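You operate a simulated robot arm through the tools that you are given. There is no shell and no other tool. Be economical: measure what you need, move in short steps, check, and stop when the job is done.

You are at the controls of a simulated two-armed robot. One attempt, no reset.

TASK
Shut the roaster down: switch off, dial back to 80 C, tray on the low shelf, lid on.
Where things are to end (x, y in the base frame): woven lid within 20 mm of [470, 430].
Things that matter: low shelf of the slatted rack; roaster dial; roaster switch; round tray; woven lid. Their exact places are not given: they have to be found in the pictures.

Only the result counts: the job must be done as asked and must still hold three seconds after the hand-in. Knocking over, shifting, dropping, spilling or breaking anything else fails it. Lids that push on must go on centred and level and be pressed home; caps that screw on are set level and turned clockwise until they are tight.

THE ROBOT
Two 7-joint arms with fingered hands on one trunk, hanging from a carriage that runs on a rail from [1083, 24] to [-897, -20] (x, y) and turns from -672 to 15 degrees about z. Base frame: it is fixed where the carriage stands at the start and does not move with it; the origin is on the floor, on the carriage's upright axis, x ahead of it, y to its left, z up. Units: mm, degrees, N and s.
The left shoulder is at the start at [23, 213, 1171], the right one opposite. With the tool pointing down near the work surface each hand reaches from about 100 to 440 mm from the robot's upright axis, wherever it stands, measured 20 degrees to its own side. Places, roughly: low shelf of the slatted rack [1000, 300, 900]; roaster dial [400, 200, 900]; roaster switch [500, 200, 900]. Payload 4 kg a hand.
The tool frame of a hand sits at the grasp point between the pads (the TCP): z along the fingers, y along the line on which they close. The tips reach 30 mm beyond it. The gripper opens to 104 mm. The gripper's body begins 35 mm behind the TCP. The gripper is a hand of 4 fingers: y runs from the thumb to the fingers, the wrist lies at [-15, -104, -178] in the tool frame, and closing takes about 1.5 s.
Orientation is that of the tool frame in the base frame, as a unit quaternion [x, y, z, w]. With the fingers straight down and the wrist toward the robot, the tool's x, y and z point along [0, 1, 0], [1, 0, 0] and [0, 0, -1] of the base frame.

THE INTERFACE
- The arms move only by the tool nudge_tool. It takes "left_increments", "right_increments" or both (then of equal length, played together; a hand with none holds still); each is a list that holds one entry, the list of rows, each a list of 6 numbers: the shift along the base's x, y, z in units of 20 mm (1.0 is 20 mm), then the turn, a rotation vector about the base's x, y, z in units of 4 degrees (1.0 is 4 degrees). In form: [[[x, y, z, rx, ry, rz], ...]]. A call has 1 to 8 rows; each row shifts and turns the commanded pose from where the row before left it. "left_gripper" and "right_gripper" are, for a hand that has rows, the finger opening in m, from 0 to 0.104, set as the call begins (left out, the last holds). A call with a number of a shift or a turn outside -1 to 1 is refused whole. Each row takes 0.2 s and may step no farther than 50 mm and 8.6 degrees from the row before; otherwise, or with a gripper value out of range, the whole call is refused. Where a pose cannot be reached the arm comes as near as it can. A force on the tool above 40 N (or 10 N above the force at the start of the call, whichever is more), or a blocked arm, ends the call early, and 0.2 s more pass. The fingers move at their own pace (about 153 mm/s each) and stop on an object; they squeeze with about 25 N. The grip force told is the motor's: it shows also when the fingers shut on nothing. Time passes only in rows, and 0.2 s behind the last, so rows that do not move let the fingers close. The reply holds the time, the measured pose of the TCP, the force on the tool along the base axes, the opening and the grip force, in the units named above and with some noise, with the torque about the TCP (base axes, N m) and any sound that the robot's microphone picked up.
- Cameras (640 x 400 px; columns grow to the right, rows downward): "scene" is now at [218.7, 80.5, 1478.2]; the picture's right is [0.53, -0.85, -0.04], its down [-0.47, -0.26, -0.85] and it looks along [0.71, 0.46, -0.53] (base axes); focal length 214 px, centre (320, 200). "left" rides on the left gripper at [-61, -92, -131] in its tool frame; the picture's right is [-0.81, -0.27, 0.52], its down [0.53, -0.71, 0.46] and it looks along [0.24, 0.64, 0.72] (tool axes); focal length 275 px, centre (320, 200). "right" rides on the right gripper at [61, -92, -130] in its tool frame; the picture's right is [-0.81, 0.28, -0.52], its down [-0.53, -0.71, 0.46] and it looks along [-0.24, 0.64, 0.72] (tool axes); focal length 275 px, centre (320, 200).
- capture(camera): a new picture of that camera. The clock stands still meanwhile.
- raise_lower(by): slides the trunk up (or, below 0, down) by that many mm; the arms and the scene camera ride with it, the base frame stays. It gives what a move gives, with no picture.
- roll_base(legs): drives the robot by 1 to 6 legs, each [ahead, left, turn to the left] in mm, mm and degrees, along the robot's own axes; the way and the turn of a leg run together, so that a leg with both is an arc; at most 1500 mm and 180 degrees a leg. The arms and the cameras ride along, it lands a little off, and it stops where it bumps. It keeps to its track: a leg is cut to what the track allows. It gives what a move gives.
- curl_fingers(index, middle, ring, thumb_bend, thumb_turn, hand): sets how far each is bent, from 0 (flat) to 100 (curled in); at 30 the hand is open as for a grip, at 70 the pads meet at the TCP. One left out holds its place. A second passes; each finger stops where it meets its share of the squeeze, and holds until it gets a number again. A gripper value or a shape takes the hand back. It gives what a move gives, with no picture; readings hold the bend of each and the force on the fingers (four entries, about 0 where the hand has none), thumb and palm. thumb_turn goes from beside the hand (0) to across from the fingers (100), as for a grip.
- set_grasp(shape, hand): the hand has 4 fingers and takes this shape, open, in about a second: jaw (thumb against the fingers, like two jaws); tri (thumb and two fingers); tip (a fingertip pinch); poke (one finger out to press); point (the index stretched); flat (the hand flat); cup (the hand cupped); fist (a fist). The gripper value then closes the fingers along that shape, each until it touches; the sizes above hold for jaw. It gives what a move gives, with no picture.
- pan_tilt(pan, tilt): turns the head with the scene camera to pan (to the left, within 86 degrees either way) and tilt (down, from -29 to 69), counted from straight ahead of the robot. It gives what a move gives.
- probe_pixels(camera, pixels): for up to 12 pixels [column, row] of the newest picture of that camera ("zoom" is the newest enlarged one), the place [x, y, z] in the base frame of the surface seen there, good to about 3 mm, but the place of the scene camera against the robot may be out by one fixed shift of up to 12 mm in any direction. The clock stands still meanwhile.
- close_up(camera, box): a new picture of the part [left, top, right, bottom] of that camera's present view, enlarged. The clock stands still meanwhile.
- hand_in(): hands the job in; it is judged then, once.

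Work in short steps. Measure before you move; look again where a grasp or a placing could have gone wrong, and mend it. You have 80 turns and 62 pictures in all, those below and enlarged ones among them. Open the grippers and draw the arms clear of the work before you hand the job in, unless the task says otherwise; then end with one line.

The tools are called as a command line: name --argument value ..., lists and objects as JSON in quotes. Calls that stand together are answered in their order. nudge_tool: Moves the arms, as the interface text tells. Its arguments: {"type":"object","properties":{"left_increments":{"type":"array","items":{"type":"array","items":{"type":"array","items":{"type":"number"}}}},"left_gripper":{"type":"number"},"right_increments":{"type":"array","items":{"type":"array","items":{"type":"array","items":{"type":"number"}}}},"right_gripper":{"type":"number"}},"required":[]} The other tools are called the same way: raise_lower (by) slides the trunk up or down; set_grasp (shape, hand) gives the hand a shape; curl_fingers (index, middle, ring, thumb_bend, thumb_turn, hand) moves the fingers one by one; roll_base (legs) drives the base; pan_tilt (pan, tilt) turns the head that bears the scene camera; capture (camera) takes a picture; probe_pixels (camera, pixels) gives the place of the surface under pixels of a picture; close_up (camera, box) takes an enlarged picture of a part of a camera's view; hand_in () hands the job in.

At the start:

```text
t: 0.0
left_tcp_pos: [387.1, 416.1, 1454.6]
left_orientation: [0.672, 0.717, 0.13, -0.134]
left_force: [0.3, 0.3, -0.5]
left_ft_torque: [-0.02, -0.02, 0.01]
left_gripper_width: 103.7
left_finger_force: 0.0
left_shape: jaw
left_bend: [30.0, 30.0, 30.0, 30.0, 98.0]
left_finger forces: [0.0, 0.0, 0.0, 0.0, 0.0, 0.1]
right_tcp_pos: [562.3, 111.6, 1309.6]
right_orientation: [0.705, 0.709, 0.007, -0.017]
right_force: [0.1, 0.0, 0.5]
right_ft_torque: [-0.03, 0.03, 0.04]
right_gripper_width: 103.8
right_finger_force: 0.2
right_shape: jaw
right_bend: [30.0, 30.0, 30.0, 30.0, 98.0]
right_finger forces: [0.1, 0.0, 0.0, 0.1, 0.0, 0.0]
trunk travel left (down, up): [-275.0, 488.0]
robot x, y, heading: [0.6, -2.2, 0.3]
head pan, tilt: [31.6, 32.6]
```

scene: 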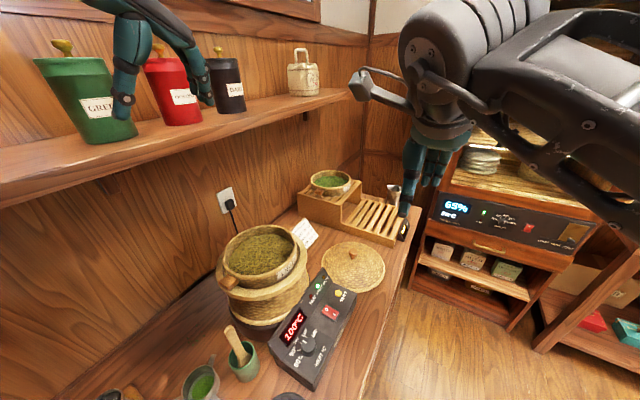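
right: 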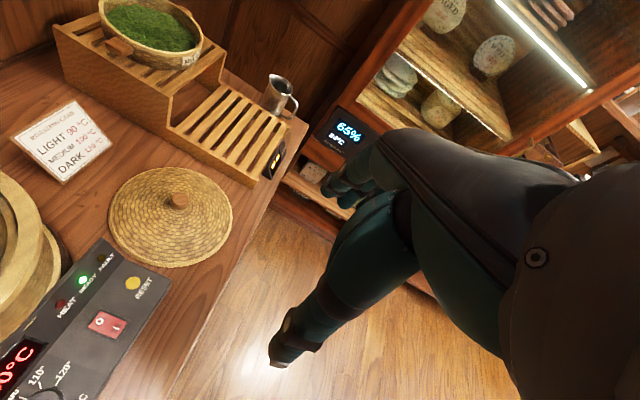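
left: 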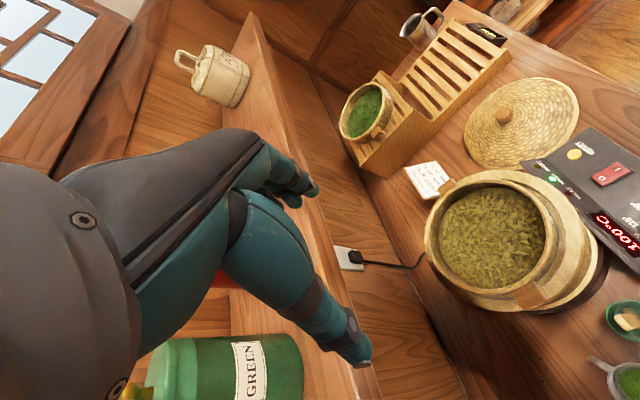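

The scene shows the roaster with tray at about (260,255), the control box with dial (308,342) and switch (331,313), lid (353,266), and rack low shelf (375,215). I probe these places.

probe_pixels --camera "scene" --pixels '[[308, 342], [331, 313], [352, 256], [353, 268], [323, 267], [384, 267], [258, 255], [228, 282], [299, 248], [375, 215], [350, 220], [395, 240]]'

close_up --camera "scene" --box '[200, 210, 400, 400]'

```text
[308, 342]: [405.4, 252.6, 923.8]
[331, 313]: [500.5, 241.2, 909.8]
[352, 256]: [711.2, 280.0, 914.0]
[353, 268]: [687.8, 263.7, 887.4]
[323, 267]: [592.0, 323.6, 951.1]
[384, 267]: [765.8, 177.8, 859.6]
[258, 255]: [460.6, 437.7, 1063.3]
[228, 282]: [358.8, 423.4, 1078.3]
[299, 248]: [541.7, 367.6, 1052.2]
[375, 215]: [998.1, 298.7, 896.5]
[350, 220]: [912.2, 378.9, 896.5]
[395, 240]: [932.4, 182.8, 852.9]
```

```text
2.11 times, centred on (300, 305) of scene
```

zoom: 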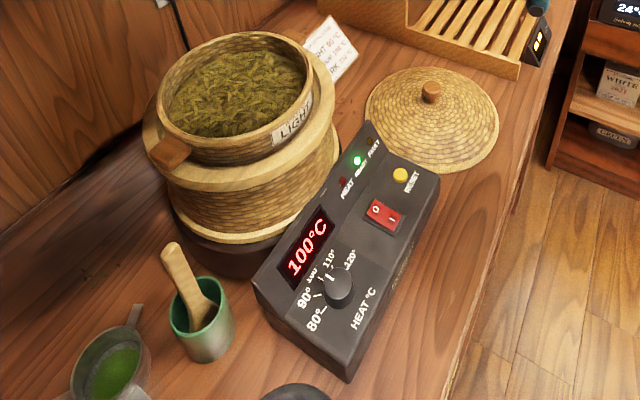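

I measure more on the zoom picture: box top, dial, switch, tray rim and handle, lid knob.

probe_pixels --camera "zoom" --pixels '[[340, 285], [326, 272], [377, 207], [392, 218], [400, 175], [410, 210], [350, 350], [430, 90], [432, 105], [170, 153], [295, 100], [160, 100]]'

close_up --camera "scene" --box '[270, 270, 370, 370]'

close_up --camera "left" --box '[400, 60, 640, 330]'

```text
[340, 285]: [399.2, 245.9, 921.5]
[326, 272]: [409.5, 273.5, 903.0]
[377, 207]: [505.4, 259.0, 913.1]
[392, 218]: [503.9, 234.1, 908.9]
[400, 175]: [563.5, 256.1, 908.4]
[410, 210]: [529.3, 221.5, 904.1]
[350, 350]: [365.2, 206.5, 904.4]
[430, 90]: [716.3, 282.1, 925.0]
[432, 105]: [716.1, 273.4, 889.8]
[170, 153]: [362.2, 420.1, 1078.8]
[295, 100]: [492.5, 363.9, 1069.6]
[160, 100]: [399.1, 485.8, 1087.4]
```

```text
4.00 times, centred on (320, 320) of scene
```

zoom: 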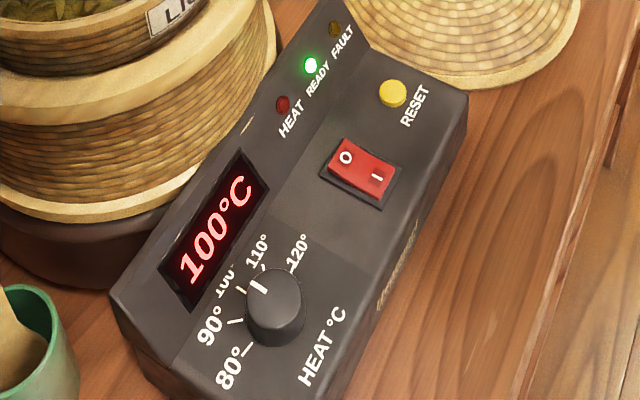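

```text
1.48 times, centred on (520, 195) of left
```

zoom: 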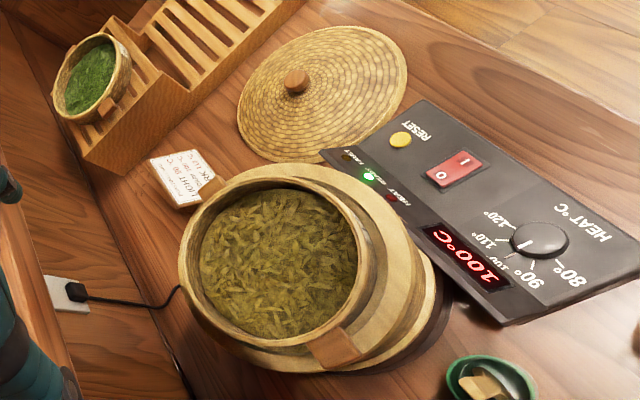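

I want to know whether I can turn around to face the counter squarely (heading -270), so I look around: pan right and left.

pan_tilt --pan -80 --tilt 15

capture --camera "scene"

pan_tilt --pan 86 --tilt 20

capture --camera "scene"

```text
t: 1.9
left_tcp_pos: [389.1, 414.3, 1455.3]
left_orientation: [0.668, 0.718, 0.139, -0.139]
left_force: [1.0, -0.2, -0.6]
left_ft_torque: [-0.05, -0.02, -0.05]
left_gripper_width: 104.0
left_finger_force: 0.1
left_shape: jaw
left_bend: [30.0, 30.0, 30.0, 30.0, 98.0]
left_finger forces: [0.0, 0.0, 0.0, 0.0, 0.1, 0.1]
right_tcp_pos: [566.2, 115.6, 1307.7]
right_orientation: [0.703, 0.711, 0.01, -0.016]
right_force: [0.5, -0.2, 0.8]
right_ft_torque: [0.0, 0.0, -0.01]
right_gripper_width: 103.8
right_finger_force: 0.0
right_shape: jaw
right_bend: [30.0, 30.0, 30.0, 30.0, 98.0]
right_finger forces: [0.0, 0.0, 0.0, 0.1, 0.1, 0.0]
trunk travel left (down, up): [-275.0, 488.0]
robot x, y, heading: [-3.5, 0.5, 0.5]
head pan, tilt: [-80.0, 15.0]
```

```text
55 pictures are left
```

scene: 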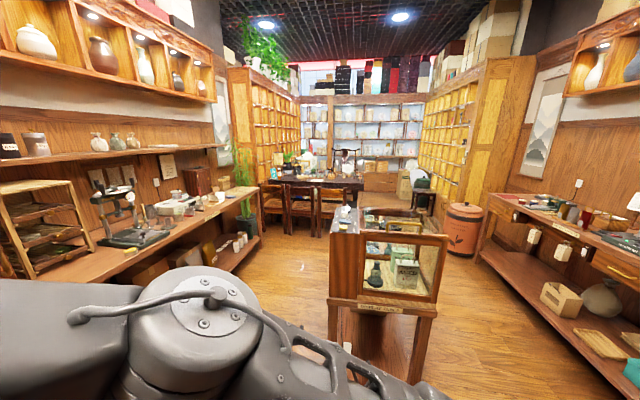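

```text
t: 4.4
left_tcp_pos: [390.6, 414.3, 1455.2]
left_orientation: [0.668, 0.718, 0.139, -0.14]
left_force: [-0.6, 0.5, -0.2]
left_ft_torque: [-0.03, 0.02, -0.01]
left_gripper_width: 103.8
left_finger_force: 0.0
left_shape: jaw
left_bend: [30.0, 30.0, 30.0, 30.0, 98.0]
left_finger forces: [0.1, 0.0, 0.1, 0.0, 0.1, 0.0]
right_tcp_pos: [566.1, 113.6, 1308.1]
right_orientation: [0.704, 0.71, 0.009, -0.016]
right_force: [0.5, -0.2, -0.1]
right_ft_torque: [0.01, 0.01, 0.02]
right_gripper_width: 103.8
right_finger_force: 0.1
right_shape: jaw
right_bend: [30.0, 30.0, 30.0, 30.0, 98.0]
right_finger forces: [0.1, 0.0, 0.1, 0.0, 0.0, 0.0]
trunk travel left (down, up): [-275.0, 488.0]
robot x, y, heading: [-4.2, 2.2, 0.8]
head pan, tilt: [85.9, 20.0]
```

```text
54 pictures are left
```

scene: 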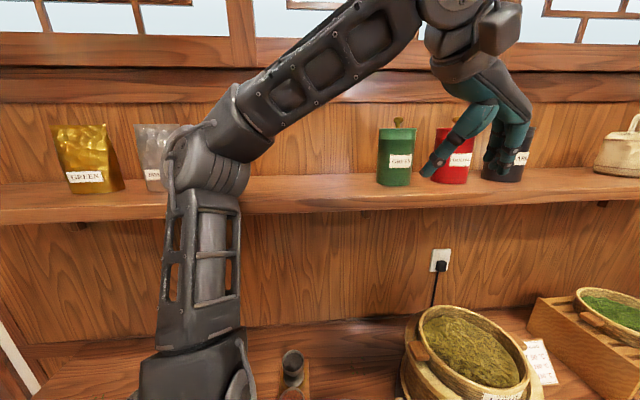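

I probe the shelf's front edge, jars and the plug region to know the safe space.

probe_pixels --camera "scene" --pixels '[[340, 212], [60, 222], [395, 165], [155, 150], [90, 170], [600, 200], [508, 165], [291, 370], [460, 340], [420, 355], [530, 365], [570, 325]]'

```text
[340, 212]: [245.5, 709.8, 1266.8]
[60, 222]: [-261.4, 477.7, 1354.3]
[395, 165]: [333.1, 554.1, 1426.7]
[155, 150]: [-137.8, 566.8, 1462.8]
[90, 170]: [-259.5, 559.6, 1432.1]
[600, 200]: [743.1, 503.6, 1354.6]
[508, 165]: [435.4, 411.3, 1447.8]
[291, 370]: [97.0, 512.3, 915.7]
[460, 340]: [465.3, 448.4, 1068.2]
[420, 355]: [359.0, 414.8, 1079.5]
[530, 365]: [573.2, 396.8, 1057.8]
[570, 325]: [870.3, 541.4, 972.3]
```

The shelf front is at y≈480, so the turn is safe if the hands are drawn in. I draw both hands back toward the trunk.

nudge_tool --left_increments '[[[-0.5, -1, 0, 0, 0, 0], [-0.5, -1, 0, 0, 0, 0], [-0.5, -1, 0, 0, 0, 0], [-0.5, -1, 0, 0, 0, 0], [-0.5, -1, 0, 0, 0, 0], [-0.5, -1, 0, 0, 0, 0], [-0.5, -1, 0, 0, 0, 0], [0, 0, 0, 0, 0, 0]]]' --right_increments '[[[-1, -1, 0, 0, 0, 0], [-1, -1, 0, 0, 0, 0], [-1, -1, 0, 0, 0, 0], [-1, -1, 0, 0, 0, 0], [-1, -1, 0, 0, 0, 0], [-1, -1, 0, 0, 0, 0], [-1, -1, 0, 0, 0, 0], [-1, -1, 0, 0, 0, 0]]]'

```text
t: 6.2
left_tcp_pos: [329.2, 248.9, 1433.6]
left_orientation: [0.672, 0.721, 0.122, -0.118]
left_force: [-0.1, -0.5, 0.3]
left_ft_torque: [0.0, 0.02, -0.01]
left_gripper_width: 103.8
left_finger_force: 0.2
left_shape: jaw
left_bend: [30.0, 30.0, 30.0, 30.0, 98.0]
left_finger forces: [0.0, 0.1, 0.1, 0.1, 0.0, 0.1]
right_tcp_pos: [414.3, -79.1, 1301.7]
right_orientation: [0.704, 0.71, 0.001, 0.0]
right_force: [-0.2, -0.1, 0.0]
right_ft_torque: [-0.01, 0.0, 0.02]
right_gripper_width: 103.7
right_finger_force: 0.1
right_shape: jaw
right_bend: [30.0, 30.0, 30.0, 30.0, 98.0]
right_finger forces: [0.1, 0.0, 0.1, 0.0, 0.1, 0.0]
trunk travel left (down, up): [-275.0, 488.0]
robot x, y, heading: [3.7, -3.9, 0.4]
head pan, tilt: [85.9, 20.0]
```

Hands are drawn in. Now turn right by 270 degrees in legs, at the present place.

roll_base --legs '[[0, 0, -90], [0, 0, -90], [0, 0, -90]]'

```text
t: 18.1
left_tcp_pos: [-248.5, 329.3, 1433.8]
left_orientation: [-0.033, 0.985, 0.003, -0.17]
left_force: [0.2, -0.8, 0.5]
left_ft_torque: [-0.04, -0.01, -0.03]
left_gripper_width: 103.8
left_finger_force: 0.1
left_shape: jaw
left_bend: [30.0, 30.0, 30.0, 30.0, 98.0]
left_finger forces: [0.0, 0.1, 0.0, 0.1, 0.1, 0.1]
right_tcp_pos: [79.4, 415.2, 1301.4]
right_orientation: [-0.003, 1.0, 0.001, 0.0]
right_force: [0.1, 0.3, 0.3]
right_ft_torque: [0.0, 0.01, 0.02]
right_gripper_width: 103.8
right_finger_force: 0.0
right_shape: jaw
right_bend: [30.0, 30.0, 30.0, 30.0, 98.0]
right_finger forces: [0.0, 0.0, 0.1, 0.1, 0.1, 0.0]
trunk travel left (down, up): [-275.0, 488.0]
robot x, y, heading: [-1.0, -1.4, 90.1]
head pan, tilt: [85.9, 20.0]
```

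The turn succeeded (heading 90). Now I slide right (+x) by 460 to stand before the roaster and look down at it.

roll_base --legs '[[0, -460, 0]]'

pan_tilt --pan 0 --tilt 55

capture --camera "scene"

```text
t: 20.8
left_tcp_pos: [203.3, 339.7, 1433.2]
left_orientation: [-0.034, 0.985, 0.003, -0.169]
left_force: [0.3, 0.7, 0.0]
left_ft_torque: [0.03, -0.02, 0.01]
left_gripper_width: 103.8
left_finger_force: 0.1
left_shape: jaw
left_bend: [30.0, 30.0, 30.0, 30.0, 98.0]
left_finger forces: [0.0, 0.0, 0.0, 0.1, 0.1, 0.0]
right_tcp_pos: [531.1, 426.1, 1301.9]
right_orientation: [-0.003, 1.0, 0.0, 0.0]
right_force: [-0.3, 0.0, -0.4]
right_ft_torque: [0.02, 0.01, 0.01]
right_gripper_width: 103.9
right_finger_force: 0.1
right_shape: jaw
right_bend: [30.0, 30.0, 30.0, 30.0, 98.0]
right_finger forces: [0.0, 0.0, 0.0, 0.0, 0.0, 0.1]
trunk travel left (down, up): [-275.0, 488.0]
robot x, y, heading: [452.5, 10.8, 90.4]
head pan, tilt: [85.9, 20.0]
```

```text
t: 22.4
left_tcp_pos: [203.6, 339.1, 1432.8]
left_orientation: [-0.035, 0.985, 0.003, -0.17]
left_force: [-0.2, 0.3, -0.2]
left_ft_torque: [0.02, 0.0, -0.01]
left_gripper_width: 104.1
left_finger_force: 0.0
left_shape: jaw
left_bend: [30.0, 30.0, 30.0, 30.0, 98.0]
left_finger forces: [0.0, 0.0, 0.1, 0.0, 0.1, 0.0]
right_tcp_pos: [531.3, 425.5, 1301.7]
right_orientation: [-0.004, 1.0, 0.0, 0.0]
right_force: [0.6, -0.1, 0.1]
right_ft_torque: [-0.02, -0.02, -0.01]
right_gripper_width: 103.8
right_finger_force: 0.1
right_shape: jaw
right_bend: [30.0, 30.0, 30.0, 30.0, 98.0]
right_finger forces: [0.1, 0.0, 0.1, 0.0, 0.1, 0.1]
trunk travel left (down, up): [-275.0, 488.0]
robot x, y, heading: [447.7, 11.1, 90.1]
head pan, tilt: [0.0, 55.0]
```

```text
53 pictures are left
```

scene: 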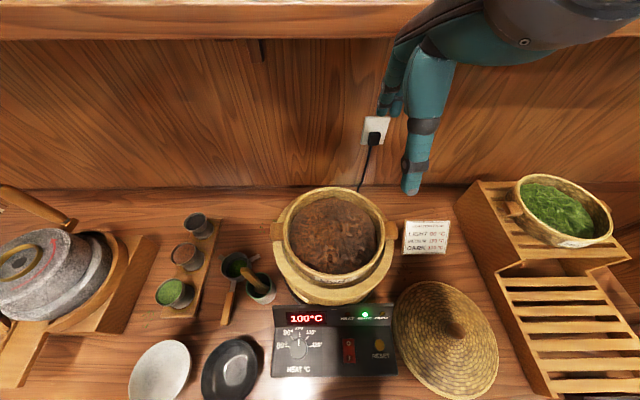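

The leaves look browner: roasting goes on, so I switch off soon. Zoom on the control box.

close_up --camera "scene" --box '[260, 290, 410, 390]'

probe_pixels --camera "scene" --pixels '[[348, 341], [348, 358], [349, 350], [297, 345], [378, 345], [454, 330], [278, 230], [392, 233], [335, 195], [335, 270], [575, 335], [540, 310]]'

```text
4.00 times, centred on (335, 340) of scene
```

zoom: 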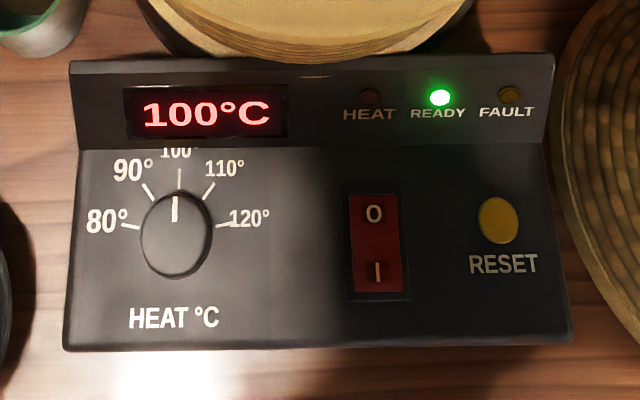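

```text
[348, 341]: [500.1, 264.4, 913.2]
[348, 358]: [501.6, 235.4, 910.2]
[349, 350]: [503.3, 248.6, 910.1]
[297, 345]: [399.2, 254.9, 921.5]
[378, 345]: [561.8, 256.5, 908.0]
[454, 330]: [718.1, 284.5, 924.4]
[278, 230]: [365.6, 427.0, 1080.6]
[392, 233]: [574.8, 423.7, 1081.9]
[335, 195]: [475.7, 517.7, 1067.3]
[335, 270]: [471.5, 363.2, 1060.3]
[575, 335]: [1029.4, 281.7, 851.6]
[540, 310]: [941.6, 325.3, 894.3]
```

The switch's O half is at (501,264,913), raised; I half pressed. I shape the right hand as poke and move it over the switch.

set_grasp --hand "right" --shape "poke"

nudge_tool --right_increments '[[[-0.2, -1, -1, 0, 0, 0], [-0.2, -1, -1, 0, 0, 0], [-0.2, -1, -1, 0, 0, 0], [-0.2, -1, -1, 0, 0, 0], [-0.2, -1, -1, 0, 0, 0], [-0.2, -1, -1, 0, 0, 0], [-0.2, -1, -1, 0, 0, 0], [0, -1, -1, 0, 0, 0]]]'

nudge_tool --right_increments '[[[0, 0, -1, 0, 0, 0], [0, 0, -1, 0, 0, 0], [0, 0, -1, 0, 0, 0], [0, 0, -1, 0, 0, 0], [0, 0, -1, 0, 0, 0], [0, 0, -0.5, 0, 0, 0]]]'

capture --camera "scene"

capture --camera "right"

```text
t: 23.3
left_tcp_pos: [201.5, 339.8, 1434.8]
left_orientation: [-0.034, 0.985, 0.003, -0.17]
left_force: [0.6, 0.1, -0.8]
left_ft_torque: [0.04, 0.02, 0.01]
left_gripper_width: 103.8
left_finger_force: 0.1
left_shape: jaw
left_bend: [30.0, 30.0, 30.0, 30.0, 98.0]
left_finger forces: [0.1, 0.1, 0.0, 0.1, 0.1, 0.1]
right_tcp_pos: [530.8, 426.0, 1302.1]
right_orientation: [-0.003, 1.0, -0.001, 0.0]
right_force: [0.4, -0.4, 1.2]
right_ft_torque: [-0.02, -0.03, 0.01]
right_gripper_width: 0.2
right_finger_force: 0.0
right_shape: poke
right_bend: [70.0, 70.0, 99.0, 100.0, 100.0]
right_finger forces: [0.1, 0.1, 0.0, 0.0, 0.0, 0.0]
trunk travel left (down, up): [-275.0, 488.0]
robot x, y, heading: [456.2, 9.8, 90.7]
head pan, tilt: [0.0, 55.0]
```

```text
t: 25.1
left_tcp_pos: [201.2, 339.4, 1433.8]
left_orientation: [-0.035, 0.985, 0.003, -0.169]
left_force: [0.4, 0.2, -0.5]
left_ft_torque: [0.03, 0.01, -0.03]
left_gripper_width: 104.2
left_finger_force: 0.1
left_shape: jaw
left_bend: [30.0, 30.0, 30.0, 30.0, 98.0]
left_finger forces: [0.0, 0.0, 0.0, 0.1, 0.0, 0.1]
right_tcp_pos: [502.4, 266.0, 1141.2]
right_orientation: [-0.004, 1.0, -0.001, 0.0]
right_force: [0.2, -1.2, -0.3]
right_ft_torque: [0.02, -0.05, -0.03]
right_gripper_width: 0.3
right_finger_force: 0.0
right_shape: poke
right_bend: [70.0, 70.0, 99.0, 100.0, 100.0]
right_finger forces: [0.0, 0.1, 0.1, 0.1, 0.0, 0.0]
trunk travel left (down, up): [-275.0, 488.0]
robot x, y, heading: [451.6, 10.3, 90.5]
head pan, tilt: [0.0, 55.0]
```

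```text
t: 26.5
left_tcp_pos: [201.5, 338.9, 1434.8]
left_orientation: [-0.034, 0.985, 0.002, -0.17]
left_force: [0.4, -0.4, -0.5]
left_ft_torque: [0.01, -0.02, -0.02]
left_gripper_width: 104.0
left_finger_force: 0.0
left_shape: jaw
left_bend: [30.0, 30.0, 30.0, 30.0, 98.0]
left_finger forces: [0.0, 0.0, 0.1, 0.1, 0.1, 0.0]
right_tcp_pos: [463.0, 287.2, 1055.7]
right_orientation: [-0.004, 1.0, 0.0, -0.001]
right_force: [-1.6, -6.5, 13.0]
right_ft_torque: [0.29, -0.13, 0.0]
right_gripper_width: 0.0
right_finger_force: 0.0
right_shape: poke
right_bend: [70.0, 70.0, 99.0, 100.0, 100.0]
right_finger forces: [0.0, 13.5, 0.0, 0.1, 0.1, 0.0]
right hand out of reach, approached as far as the arm can: row 1, 2, 3, 4, 5, 6
trunk travel left (down, up): [-275.0, 488.0]
robot x, y, heading: [453.0, 9.6, 90.1]
head pan, tilt: [0.0, 55.0]
```

```text
51 pictures are left
```

scene: 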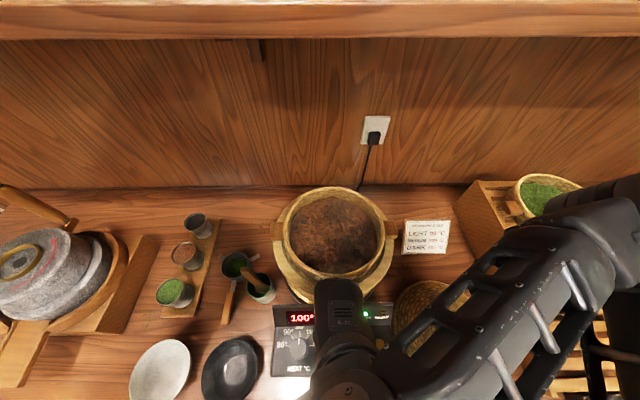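

```text
50 pictures are left
```

right: 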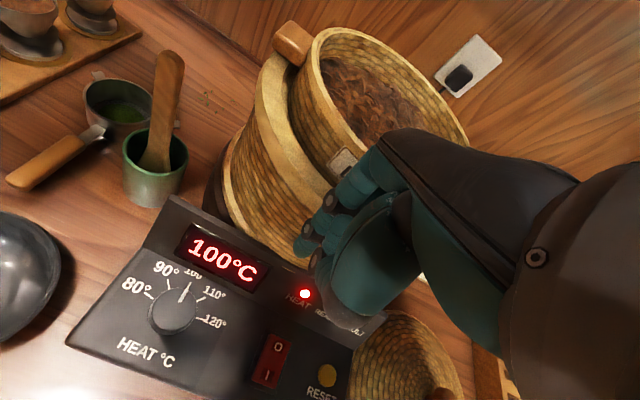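

The right arm ran out of downward reach and the finger leaned on the tray. I lift it back, then lower the trunk.

nudge_tool --right_increments '[[[0, -0.5, 1, 0, 0, 0], [0, -0.5, 1, 0, 0, 0], [0, 0, 1, 0, 0, 0], [0, 0, 1, 0, 0, 0], [0, 0, 1, 0, 0, 0], [0, 0, 1, 0, 0, 0], [0, 0, 1, 0, 0, 0], [0, 0, 1, 0, 0, 0]]]'

nudge_tool --right_increments '[[[0, 0, 1, 0, 0, 0], [0, 0, 1, 0, 0, 0], [0, 0, 1, 0, 0, 0], [0, 0, 1, 0, 0, 0]]]'

raise_lower --by -200

```text
t: 28.4
left_tcp_pos: [201.8, 340.2, 1434.5]
left_orientation: [-0.034, 0.985, 0.003, -0.169]
left_force: [0.0, -0.5, 0.5]
left_ft_torque: [-0.01, 0.02, 0.0]
left_gripper_width: 103.8
left_finger_force: 0.1
left_shape: jaw
left_bend: [30.0, 30.0, 30.0, 30.0, 98.0]
left_finger forces: [0.0, 0.0, 0.0, 0.0, 0.1, 0.0]
right_tcp_pos: [487.6, 270.5, 1150.5]
right_orientation: [-0.003, 0.996, -0.018, 0.088]
right_force: [-0.6, -0.6, 0.8]
right_ft_torque: [-0.02, -0.01, 0.05]
right_gripper_width: 0.0
right_finger_force: 0.1
right_shape: poke
right_bend: [70.0, 70.0, 99.0, 100.0, 100.0]
right_finger forces: [0.1, 0.1, 0.0, 0.0, 0.0, 0.0]
trunk travel left (down, up): [-275.0, 488.0]
robot x, y, heading: [450.9, 8.5, 90.4]
head pan, tilt: [0.0, 55.0]
stopped in row 8 (right hand): the arm was blocked; the commanded pose is now the measured one
```

```text
t: 29.4
left_tcp_pos: [201.7, 340.7, 1435.0]
left_orientation: [-0.034, 0.985, 0.003, -0.169]
left_force: [-0.4, 0.0, -0.3]
left_ft_torque: [0.02, 0.03, 0.03]
left_gripper_width: 103.8
left_finger_force: 0.1
left_shape: jaw
left_bend: [30.0, 30.0, 30.0, 30.0, 98.0]
left_finger forces: [0.1, 0.1, 0.1, 0.0, 0.1, 0.0]
right_tcp_pos: [522.8, 264.5, 1154.4]
right_orientation: [-0.012, 0.98, -0.033, 0.194]
right_force: [0.2, -0.1, -0.1]
right_ft_torque: [-0.01, 0.03, -0.02]
right_gripper_width: 0.0
right_finger_force: 0.1
right_shape: poke
right_bend: [70.0, 70.0, 99.0, 100.0, 100.0]
right_finger forces: [0.0, 0.0, 0.0, 0.0, 0.1, 0.0]
trunk travel left (down, up): [-275.0, 488.0]
robot x, y, heading: [454.1, 8.7, 90.4]
head pan, tilt: [0.0, 55.0]
stopped in row 4 (right hand): the arm was blocked; the commanded pose is now the measured one
```

```text
t: 31.6
left_tcp_pos: [202.0, 339.4, 1234.5]
left_orientation: [-0.034, 0.985, 0.002, -0.17]
left_force: [-0.1, 0.3, -0.9]
left_ft_torque: [-0.01, 0.02, 0.0]
left_gripper_width: 103.9
left_finger_force: 0.0
left_shape: jaw
left_bend: [30.0, 30.0, 30.0, 30.0, 98.0]
left_finger forces: [0.1, 0.0, 0.1, 0.0, 0.0, 0.1]
right_tcp_pos: [523.3, 264.1, 953.9]
right_orientation: [-0.012, 0.98, -0.033, 0.194]
right_force: [-0.1, -0.2, -0.3]
right_ft_torque: [0.01, -0.03, -0.02]
right_gripper_width: 0.1
right_finger_force: 0.0
right_shape: poke
right_bend: [70.0, 70.0, 99.0, 100.0, 100.0]
right_finger forces: [0.0, 0.1, 0.1, 0.1, 0.1, 0.0]
trunk travel left (down, up): [-75.0, 688.0]
robot x, y, heading: [454.2, 10.4, 90.5]
head pan, tilt: [0.0, 55.0]
```

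Hand is now at (523,264,954), tilted. I look with the right camera.

capture --camera "right"

capture --camera "scene"

```text
49 pictures are left
```

right: 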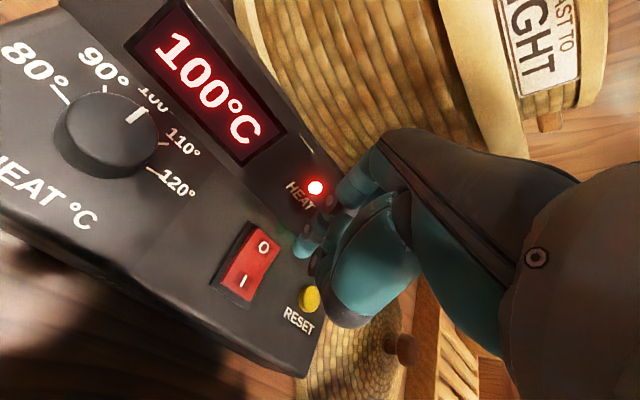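

```text
48 pictures are left
```

scene: 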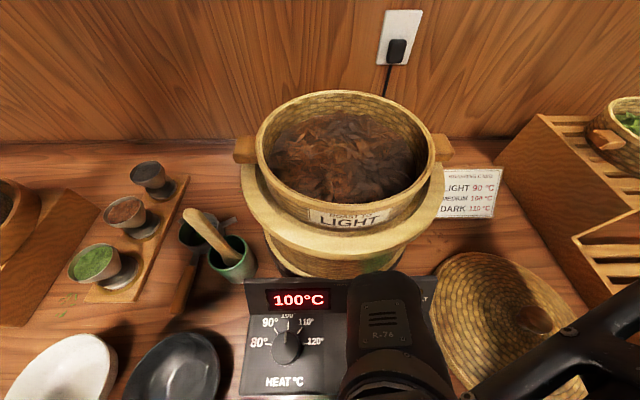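

The fingertip shows at about (308,259) in the right picture, i.e. near (535,264,926); the switch O is at (265,247). I shift -33 mm in x, then press down.

nudge_tool --right_increments '[[[-0.85, 0, 0.1, 0, 0, 0], [-0.8, 0, 0, 0, 0, 0]]]'

capture --camera "right"

```text
t: 32.2
left_tcp_pos: [202.8, 337.5, 1234.9]
left_orientation: [-0.034, 0.985, 0.002, -0.17]
left_force: [-0.3, -0.9, 0.2]
left_ft_torque: [-0.05, 0.0, -0.02]
left_gripper_width: 103.9
left_finger_force: 0.0
left_shape: jaw
left_bend: [30.0, 30.0, 30.0, 30.0, 98.0]
left_finger forces: [0.1, 0.1, 0.0, 0.1, 0.1, 0.0]
right_tcp_pos: [494.4, 263.9, 949.3]
right_orientation: [-0.014, 0.979, -0.034, 0.202]
right_force: [2.0, -10.3, 0.2]
right_ft_torque: [0.6, 0.14, 0.06]
right_gripper_width: 0.2
right_finger_force: 0.0
right_shape: poke
right_bend: [70.0, 70.0, 99.0, 100.0, 100.0]
right_finger forces: [0.0, 10.2, 0.0, 0.0, 0.0, 0.0]
trunk travel left (down, up): [-75.0, 688.0]
robot x, y, heading: [452.7, 11.0, 90.2]
head pan, tilt: [0.0, 55.0]
```

```text
47 pictures are left
```

right: 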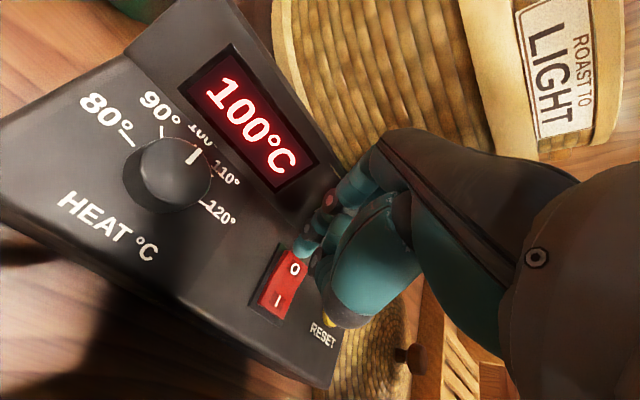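

A finger brushes the sloped panel (-10 N in y). I back off 5 mm in y and press down on the O half.

nudge_tool --right_increments '[[[0, -0.25, 0, 0, 0, 0], [0, 0, -0.5, 0, 0, 0], [0, 0, -0.5, 0, 0, 0], [0, 0, -0.4, 0, 0, 0]]]'

capture --camera "right"

```text
t: 33.2
left_tcp_pos: [202.7, 340.1, 1235.7]
left_orientation: [-0.034, 0.985, 0.003, -0.169]
left_force: [0.2, 0.2, 0.6]
left_ft_torque: [-0.01, 0.02, -0.04]
left_gripper_width: 104.1
left_finger_force: 0.0
left_shape: jaw
left_bend: [30.0, 30.0, 30.0, 30.0, 98.0]
left_finger forces: [0.0, 0.0, 0.0, 0.0, 0.1, 0.0]
right_tcp_pos: [488.9, 262.9, 934.8]
right_orientation: [-0.004, 0.982, -0.033, 0.187]
right_force: [-1.2, -14.3, 38.0]
right_ft_torque: [1.38, -0.53, 0.49]
right_gripper_width: 0.0
right_finger_force: 0.0
right_shape: poke
right_bend: [70.0, 70.0, 99.0, 100.0, 100.0]
right_finger forces: [10.1, 40.5, 0.1, 0.0, 0.0, 0.0]
trunk travel left (down, up): [-75.0, 688.0]
robot x, y, heading: [450.7, 10.6, 90.4]
head pan, tilt: [0.0, 55.0]
```

```text
46 pictures are left
```

right: 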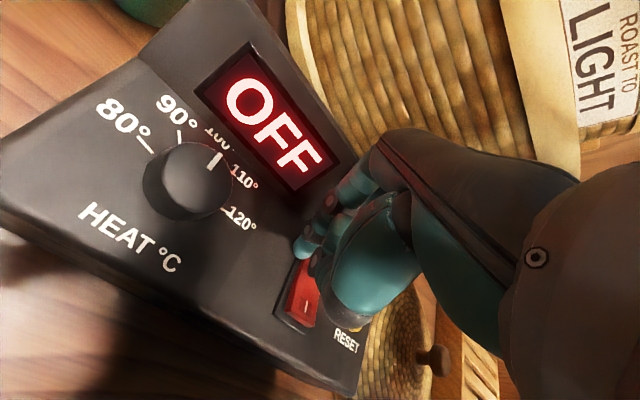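

The display reads OFF. I lift the right hand away, and bring the left hand level, in tip shape, toward the dial.

set_grasp --hand "left" --shape "tip"

nudge_tool --right_increments '[[[0, -0.2, 1, 0, 0, 0], [0, 0, 1, 0, 0, 0], [1, 0, 1, 0, 0, 0], [1, 0, 1, 0, 0, 0], [1, 0, 1, 0, 0, 0], [1, 0, 0.5, 0, 0, 0], [1, 0, 0.5, 0, 0, 0], [1, 0, 0, 0, 0, 0]]]' --left_increments '[[[0, -0.8, 0, 0, -0.98, 0], [0, -0.8, 0, 0, -0.98, 0], [0, -0.8, 0, 0, -0.98, 0], [0.5, -0.8, -0.5, 0, -0.98, 0], [1, -0.8, -0.7, 0, -0.98, 0], [1, -0.35, -0.7, 0, 0, -1], [1, 0, -0.7, 0, 0, -1], [1, 0, -0.7, 0, 0, -1]]]'

nudge_tool --left_increments '[[[1, 0, -1, 0, 0, -1], [1, 0, -1, 0, 0, -1], [1, 0, -1, 0, 0, -1], [1, 0, -1, 0, 0, -1], [1, 0, -1, 0, 0, -1], [0.35, 0, -1, 0, 0, -1], [0, 0, 0, 0, 0, -1], [0, 0, 0, 0, 0, -1]]]'

capture --camera "left"

```text
t: 34.1
left_tcp_pos: [202.9, 339.1, 1235.1]
left_orientation: [-0.034, 0.985, 0.002, -0.17]
left_force: [1.1, -0.7, 0.1]
left_ft_torque: [-0.01, 0.03, 0.02]
left_gripper_width: 104.1
left_finger_force: 0.0
left_shape: tip
left_bend: [30.0, 98.0, 99.0, 30.0, 98.0]
left_finger forces: [0.0, 0.1, 0.0, 0.0, 0.1, 0.0]
right_tcp_pos: [488.3, 262.6, 933.3]
right_orientation: [-0.003, 0.982, -0.032, 0.186]
right_force: [-3.7, -26.0, 88.4]
right_ft_torque: [3.81, -0.14, 0.75]
right_gripper_width: 0.0
right_finger_force: 0.0
right_shape: poke
right_bend: [70.0, 70.0, 99.0, 100.0, 100.0]
right_finger forces: [41.9, 75.3, 0.0, 0.0, 0.1, 0.0]
trunk travel left (down, up): [-75.0, 688.0]
robot x, y, heading: [449.1, 13.3, 90.3]
head pan, tilt: [0.0, 55.0]
```

```text
t: 35.1
left_tcp_pos: [212.2, 275.2, 1223.6]
left_orientation: [-0.034, 0.999, -0.003, -0.033]
left_force: [-0.1, 0.4, -0.2]
left_ft_torque: [-0.01, 0.02, 0.01]
left_gripper_width: 103.9
left_finger_force: 0.1
left_shape: tip
left_bend: [30.0, 98.0, 99.0, 30.0, 98.0]
left_finger forces: [0.0, 0.0, 0.1, 0.0, 0.1, 0.0]
right_tcp_pos: [555.1, 258.8, 957.7]
right_orientation: [-0.001, 0.958, -0.069, 0.278]
right_force: [-0.6, -0.7, 0.5]
right_ft_torque: [0.01, 0.01, -0.05]
right_gripper_width: 0.1
right_finger_force: 0.0
right_shape: poke
right_bend: [70.0, 70.0, 99.0, 100.0, 100.0]
right_finger forces: [0.1, 0.0, 0.0, 0.0, 0.0, 0.0]
trunk travel left (down, up): [-75.0, 688.0]
robot x, y, heading: [451.5, 6.6, 90.3]
head pan, tilt: [0.0, 55.0]
stopped in row 5 (right hand): the arm was blocked; the commanded pose is now the measured one
```

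```text
t: 36.9
left_tcp_pos: [320.7, 275.9, 1104.5]
left_orientation: [0.243, 0.97, 0.007, -0.033]
left_force: [0.7, 0.5, 0.1]
left_ft_torque: [-0.01, -0.01, 0.0]
left_gripper_width: 103.9
left_finger_force: 0.1
left_shape: tip
left_bend: [30.0, 98.0, 99.0, 30.0, 98.0]
left_finger forces: [0.0, 0.1, 0.0, 0.0, 0.0, 0.0]
right_tcp_pos: [554.5, 259.1, 957.4]
right_orientation: [0.0, 0.958, -0.067, 0.278]
right_force: [-1.0, -0.3, 0.4]
right_ft_torque: [0.01, -0.01, -0.02]
right_gripper_width: 0.1
right_finger_force: 0.1
right_shape: poke
right_bend: [70.0, 70.0, 99.0, 100.0, 100.0]
right_finger forces: [0.0, 0.1, 0.0, 0.1, 0.1, 0.1]
trunk travel left (down, up): [-75.0, 688.0]
robot x, y, heading: [448.3, 11.3, 90.4]
head pan, tilt: [0.0, 55.0]
```

```text
45 pictures are left
```

left: 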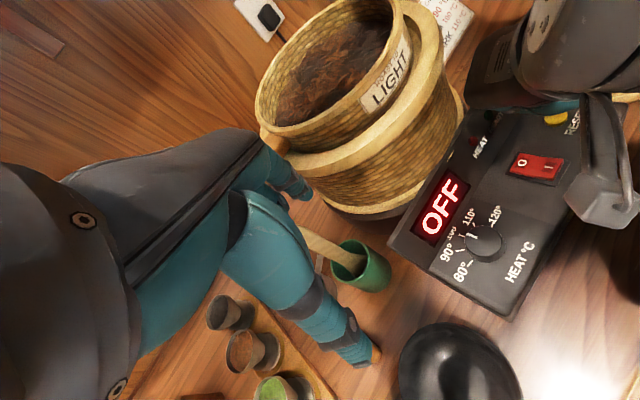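

Left hand is on its way (320,276,1104). The right hand was blocked, tilted 32°; I straighten it while moving out and up, and continue the left toward the dial only afterwards.

nudge_tool --right_increments '[[[0.7, 0, 0.6, 0, 1, 0], [0.7, 0, 0.6, 0, 1, 0], [0.7, 0, 0.6, 0, 1, 0], [0.7, 0, 0.6, 0, 1, 0], [0.7, 0, 0.6, 0, 1, 0], [0.7, 0, 0.6, 0, 1, 0], [0.7, 0, 0.6, 0, 1, 0], [0.7, 0, 0.6, 0, 1, 0]]]'

capture --camera "scene"

```text
t: 38.7
left_tcp_pos: [320.1, 276.7, 1104.6]
left_orientation: [0.242, 0.97, 0.007, -0.032]
left_force: [0.2, 0.2, 0.3]
left_ft_torque: [-0.01, -0.01, 0.02]
left_gripper_width: 104.1
left_finger_force: 0.0
left_shape: tip
left_bend: [30.0, 98.0, 99.0, 30.0, 98.0]
left_finger forces: [0.1, 0.1, 0.1, 0.0, 0.1, 0.1]
right_tcp_pos: [667.3, 258.9, 1056.1]
right_orientation: [-0.02, 0.998, -0.066, 0.003]
right_force: [-0.3, -0.7, 0.2]
right_ft_torque: [-0.03, -0.01, -0.02]
right_gripper_width: 0.1
right_finger_force: 0.0
right_shape: poke
right_bend: [70.0, 70.0, 99.0, 100.0, 100.0]
right_finger forces: [0.0, 0.1, 0.0, 0.0, 0.0, 0.1]
trunk travel left (down, up): [-75.0, 688.0]
robot x, y, heading: [451.5, 10.6, 90.4]
head pan, tilt: [0.0, 55.0]
```

```text
44 pictures are left
```

scene: 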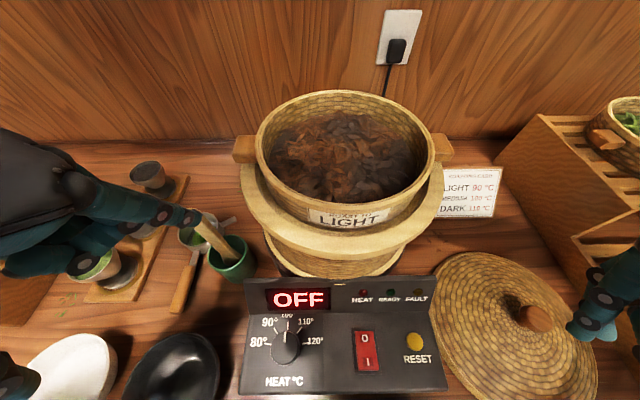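

Right hand is clear. I check the dial's place through the left camera's picture (dial cap near (484,240)).

probe_pixels --camera "left" --pixels '[[485, 238], [474, 234], [496, 240], [484, 250], [460, 275], [537, 168], [445, 285]]'

probe_pixels --camera "scene" --pixels '[[285, 343], [271, 347], [300, 347], [286, 330], [285, 362], [367, 350], [285, 318], [285, 290]]'

```text
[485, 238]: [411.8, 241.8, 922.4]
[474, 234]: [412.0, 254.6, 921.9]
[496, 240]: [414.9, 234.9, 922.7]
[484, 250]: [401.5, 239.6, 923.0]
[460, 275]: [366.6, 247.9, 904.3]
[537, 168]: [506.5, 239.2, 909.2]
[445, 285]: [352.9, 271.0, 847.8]
```

```text
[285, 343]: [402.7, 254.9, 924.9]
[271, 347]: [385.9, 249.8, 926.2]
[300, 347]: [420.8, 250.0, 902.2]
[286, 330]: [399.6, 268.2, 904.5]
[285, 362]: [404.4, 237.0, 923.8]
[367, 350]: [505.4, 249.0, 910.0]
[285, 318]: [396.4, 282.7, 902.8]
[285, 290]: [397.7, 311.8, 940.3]
```

I enlarge the left view around the dial for its exact centre.

close_up --camera "left" --box '[420, 180, 560, 300]'

```text
3.33 times, centred on (490, 240) of left
```

zoom: 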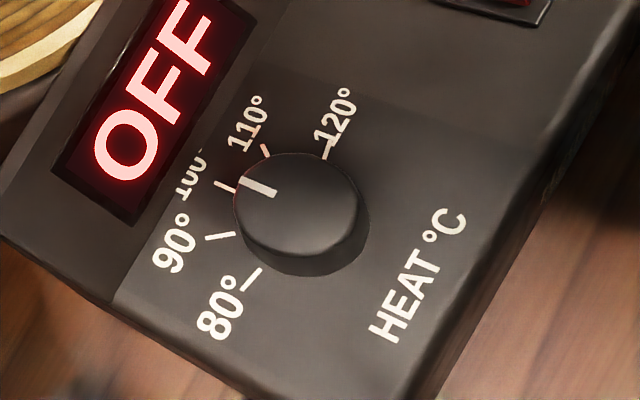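

probe_pixels --camera "zoom" --pixels '[[298, 203], [248, 205], [350, 203], [300, 160], [298, 250], [250, 182], [227, 186], [218, 237], [250, 280], [265, 152], [327, 150]]'

```text
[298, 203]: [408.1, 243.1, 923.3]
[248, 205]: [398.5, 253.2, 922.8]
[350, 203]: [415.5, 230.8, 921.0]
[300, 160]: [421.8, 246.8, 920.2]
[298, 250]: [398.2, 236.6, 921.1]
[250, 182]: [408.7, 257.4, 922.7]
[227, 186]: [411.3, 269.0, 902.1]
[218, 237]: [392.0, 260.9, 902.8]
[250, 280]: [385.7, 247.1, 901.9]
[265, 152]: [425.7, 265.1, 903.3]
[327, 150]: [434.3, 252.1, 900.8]
```

Dial centre in the robot's frame is about (409,244), cap top 922, panel 902; 80 lies 80° counter-clockwise from 100. I move over it, turning the hand to yaw ≈ -68°.

nudge_tool --left_increments '[[[0.8, -0.8, 0, 0, -0.5, -1], [0.8, -0.8, 0, 0, -0.4, -1], [0.8, 0, 0, 0, 0, -1], [0.8, 0, 0, 0, 0, -1], [0.6, 0, 0, 0, 0, -1], [0.6, 0, -1, 0, 0, -1], [0, 0, -1, 0, 0, -1], [0, 0, -1, 0, 0, -1]]]' --left_gripper 0.064

nudge_tool --left_increments '[[[0, 0, -1, 0, 0, -1], [0, 0, -1, 0, 0, -1], [0, 0, 0, 0, 0, 0]]]'

capture --camera "left"

```text
t: 40.5
left_tcp_pos: [406.6, 244.0, 1044.5]
left_orientation: [0.5, 0.866, 0.017, 0.002]
left_force: [-0.1, -0.1, 0.2]
left_ft_torque: [0.01, 0.01, 0.0]
left_gripper_width: 64.3
left_finger_force: 0.0
left_shape: tip
left_bend: [29.0, 98.0, 99.0, 64.0, 100.0]
left_finger forces: [0.0, 0.0, 0.0, 0.1, 0.0, 0.0]
right_tcp_pos: [667.0, 259.3, 1056.7]
right_orientation: [-0.021, 0.998, -0.065, 0.004]
right_force: [-0.5, -0.6, 1.2]
right_ft_torque: [-0.03, 0.0, -0.03]
right_gripper_width: 0.1
right_finger_force: 0.1
right_shape: poke
right_bend: [70.0, 70.0, 99.0, 100.0, 100.0]
right_finger forces: [0.0, 0.0, 0.1, 0.0, 0.0, 0.1]
trunk travel left (down, up): [-75.0, 688.0]
robot x, y, heading: [453.8, 11.6, 90.6]
head pan, tilt: [0.0, 55.0]
```

```text
t: 41.3
left_tcp_pos: [407.9, 244.4, 1003.7]
left_orientation: [0.56, 0.829, 0.017, 0.004]
left_force: [-0.2, 0.6, 0.1]
left_ft_torque: [0.02, -0.01, 0.0]
left_gripper_width: 64.1
left_finger_force: 0.1
left_shape: tip
left_bend: [29.0, 98.0, 99.0, 64.0, 100.0]
left_finger forces: [0.0, 0.0, 0.0, 0.0, 0.1, 0.0]
right_tcp_pos: [666.8, 257.5, 1054.8]
right_orientation: [-0.02, 0.998, -0.065, 0.003]
right_force: [0.7, -0.1, -0.6]
right_ft_torque: [0.01, 0.02, 0.0]
right_gripper_width: 0.2
right_finger_force: 0.0
right_shape: poke
right_bend: [70.0, 70.0, 99.0, 100.0, 100.0]
right_finger forces: [0.0, 0.0, 0.1, 0.1, 0.0, 0.0]
trunk travel left (down, up): [-75.0, 688.0]
robot x, y, heading: [448.0, 8.1, 90.4]
head pan, tilt: [0.0, 55.0]
```

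```text
42 pictures are left
```

left: 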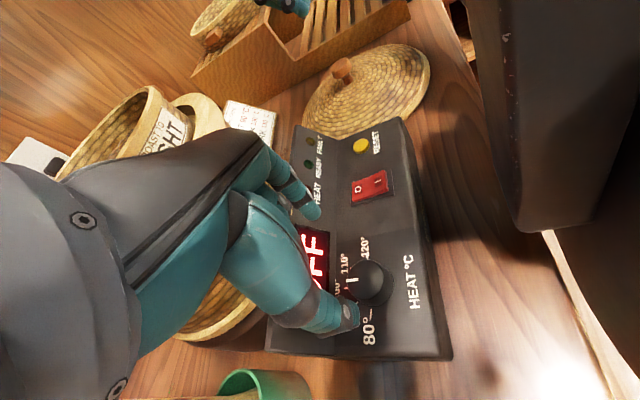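

The hand's axis aims right at the dial (dial at (372,282), predicted (367,281)); thumb and index are even about it. I descend to grip height.

nudge_tool --left_increments '[[[0.05, 0, -1, 0, 0, 0], [0, 0, -1, 0, 0, 0], [0, 0, -1, 0, 0, 0], [0, 0, -0.25, 0, 0, 0]]]'

capture --camera "left"

```text
t: 42.3
left_tcp_pos: [414.6, 256.2, 950.3]
left_orientation: [0.56, 0.828, 0.016, 0.003]
left_force: [-0.1, 0.8, 0.1]
left_ft_torque: [-0.01, 0.03, 0.01]
left_gripper_width: 64.4
left_finger_force: 0.0
left_shape: tip
left_bend: [29.0, 98.0, 99.0, 64.0, 100.0]
left_finger forces: [0.0, 0.0, 0.1, 0.1, 0.1, 0.0]
left hand out of reach, approached as far as the arm can: row 3
right_tcp_pos: [667.1, 259.4, 1056.6]
right_orientation: [-0.02, 0.998, -0.065, 0.002]
right_force: [-0.1, -0.3, 0.0]
right_ft_torque: [0.0, -0.03, -0.02]
right_gripper_width: 0.1
right_finger_force: 0.1
right_shape: poke
right_bend: [70.0, 70.0, 99.0, 100.0, 100.0]
right_finger forces: [0.0, 0.0, 0.0, 0.0, 0.0, 0.1]
trunk travel left (down, up): [-75.0, 688.0]
robot x, y, heading: [449.4, 10.4, 90.7]
head pan, tilt: [0.0, 55.0]
```

```text
41 pictures are left
```

left: 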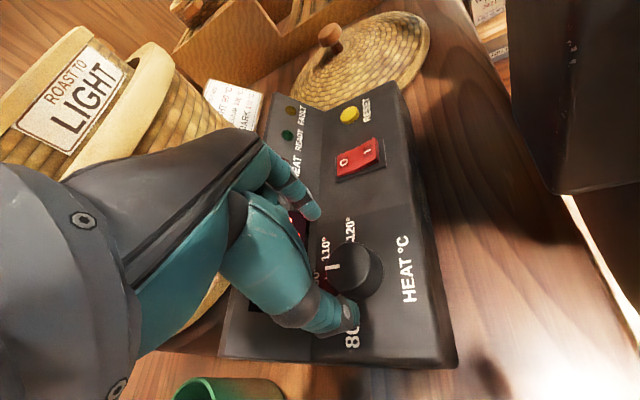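

The reach ends short (z 950, off by 12 mm). I lift 40 mm, lower the trunk by 60, and retry.

nudge_tool --left_increments '[[[0, 0, 1, 0, 0, 0], [0, 0, 1, 0, 0, 0], [0, 0, 0.9, 0, 0, 0]]]' --right_increments '[[[0, 0, 1, 0, 0, 0], [0, 0, 1, 0, 0, 0], [0, 0, 1, 0, 0, 0]]]'

raise_lower --by -60

```text
t: 43.1
left_tcp_pos: [412.1, 253.6, 1006.2]
left_orientation: [0.56, 0.828, 0.017, 0.003]
left_force: [-0.2, 0.0, 0.6]
left_ft_torque: [-0.02, 0.0, 0.0]
left_gripper_width: 64.3
left_finger_force: 0.0
left_shape: tip
left_bend: [29.0, 98.0, 99.0, 64.0, 100.0]
left_finger forces: [0.0, 0.0, 0.0, 0.0, 0.0, 0.0]
right_tcp_pos: [666.1, 258.5, 1114.9]
right_orientation: [-0.019, 0.998, -0.065, 0.003]
right_force: [-1.1, 0.0, 0.9]
right_ft_torque: [0.01, -0.01, -0.01]
right_gripper_width: 0.2
right_finger_force: 0.2
right_shape: poke
right_bend: [70.0, 70.0, 99.0, 100.0, 100.0]
right_finger forces: [0.0, 0.0, 0.0, 0.1, 0.0, 0.0]
trunk travel left (down, up): [-75.0, 688.0]
robot x, y, heading: [450.3, 12.5, 90.5]
head pan, tilt: [0.0, 55.0]
```

```text
t: 44.1
left_tcp_pos: [413.4, 254.4, 945.6]
left_orientation: [0.56, 0.829, 0.016, 0.004]
left_force: [0.1, -0.4, -0.4]
left_ft_torque: [-0.01, 0.03, -0.03]
left_gripper_width: 64.5
left_finger_force: 0.1
left_shape: tip
left_bend: [29.0, 98.0, 99.0, 64.0, 100.0]
left_finger forces: [0.0, 0.0, 0.0, 0.0, 0.0, 0.1]
right_tcp_pos: [666.2, 258.8, 1054.7]
right_orientation: [-0.021, 0.998, -0.065, 0.004]
right_force: [0.2, 0.7, -0.7]
right_ft_torque: [0.03, -0.06, -0.01]
right_gripper_width: 0.2
right_finger_force: 0.1
right_shape: poke
right_bend: [70.0, 70.0, 99.0, 100.0, 100.0]
right_finger forces: [0.1, 0.0, 0.1, 0.1, 0.0, 0.1]
trunk travel left (down, up): [-15.0, 748.0]
robot x, y, heading: [452.2, 9.3, 90.6]
head pan, tilt: [0.0, 55.0]
```

Now I shift to the dial's axis (409,244) and go down 8 mm.

nudge_tool --left_increments '[[[-0.2, -0.5, 0, 0, 0, 0], [0, 0, -0.4, 0, 0, 0], [0, 0, 0, 0, 0, 0]]]'

capture --camera "left"

```text
t: 44.9
left_tcp_pos: [409.0, 243.6, 937.3]
left_orientation: [0.56, 0.828, 0.016, 0.004]
left_force: [-0.9, 0.1, 0.5]
left_ft_torque: [-0.02, -0.01, -0.03]
left_gripper_width: 64.7
left_finger_force: 0.0
left_shape: tip
left_bend: [29.0, 98.0, 99.0, 64.0, 100.0]
left_finger forces: [0.0, 0.1, 0.0, 0.1, 0.1, 0.0]
right_tcp_pos: [666.0, 258.2, 1055.2]
right_orientation: [-0.019, 0.998, -0.066, 0.003]
right_force: [0.8, -0.1, -0.1]
right_ft_torque: [0.02, 0.01, 0.0]
right_gripper_width: 0.3
right_finger_force: 0.3
right_shape: poke
right_bend: [70.0, 70.0, 99.0, 100.0, 100.0]
right_finger forces: [0.1, 0.1, 0.1, 0.0, 0.0, 0.0]
trunk travel left (down, up): [-15.0, 748.0]
robot x, y, heading: [453.7, 10.3, 90.6]
head pan, tilt: [0.0, 55.0]
```

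```text
40 pictures are left
```

left: 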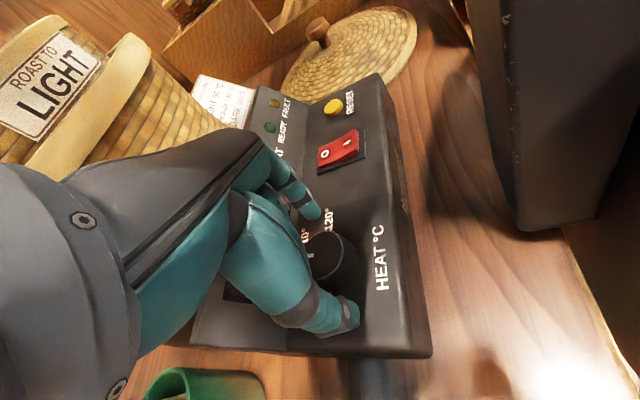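

The knob (333,255) sits between index and thumb. Close on it.

nudge_tool --left_increments '[[[0, 0, 0, 0, 0, 0], [0, 0, 0, 0, 0, 0], [0, 0, 0, 0, 0, 0], [0, 0, 0, 0, 0, 0], [0, 0, 0, 0, 0, 0], [0, 0, 0, 0, 0, 0]]]' --left_gripper 0

capture --camera "left"

```text
t: 46.3
left_tcp_pos: [408.6, 243.7, 937.8]
left_orientation: [0.56, 0.829, 0.016, 0.004]
left_force: [-0.6, 0.1, -1.4]
left_ft_torque: [-0.02, -0.01, 0.0]
left_gripper_width: 28.3
left_finger_force: 25.5
left_shape: tip
left_bend: [73.0, 100.0, 100.0, 74.0, 100.0]
left_finger forces: [22.0, 0.0, 0.0, 0.0, 22.6, 0.0]
right_tcp_pos: [666.1, 259.3, 1053.8]
right_orientation: [-0.02, 0.998, -0.065, 0.003]
right_force: [-0.6, 0.3, -0.2]
right_ft_torque: [-0.03, 0.01, 0.01]
right_gripper_width: 0.1
right_finger_force: 0.1
right_shape: poke
right_bend: [70.0, 70.0, 99.0, 100.0, 100.0]
right_finger forces: [0.0, 0.0, 0.0, 0.0, 0.0, 0.0]
trunk travel left (down, up): [-15.0, 748.0]
robot x, y, heading: [451.4, 9.2, 90.4]
head pan, tilt: [0.0, 55.0]
```

```text
39 pictures are left
```

left: 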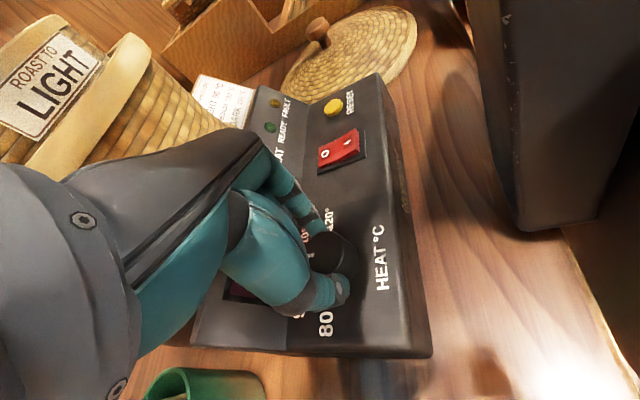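

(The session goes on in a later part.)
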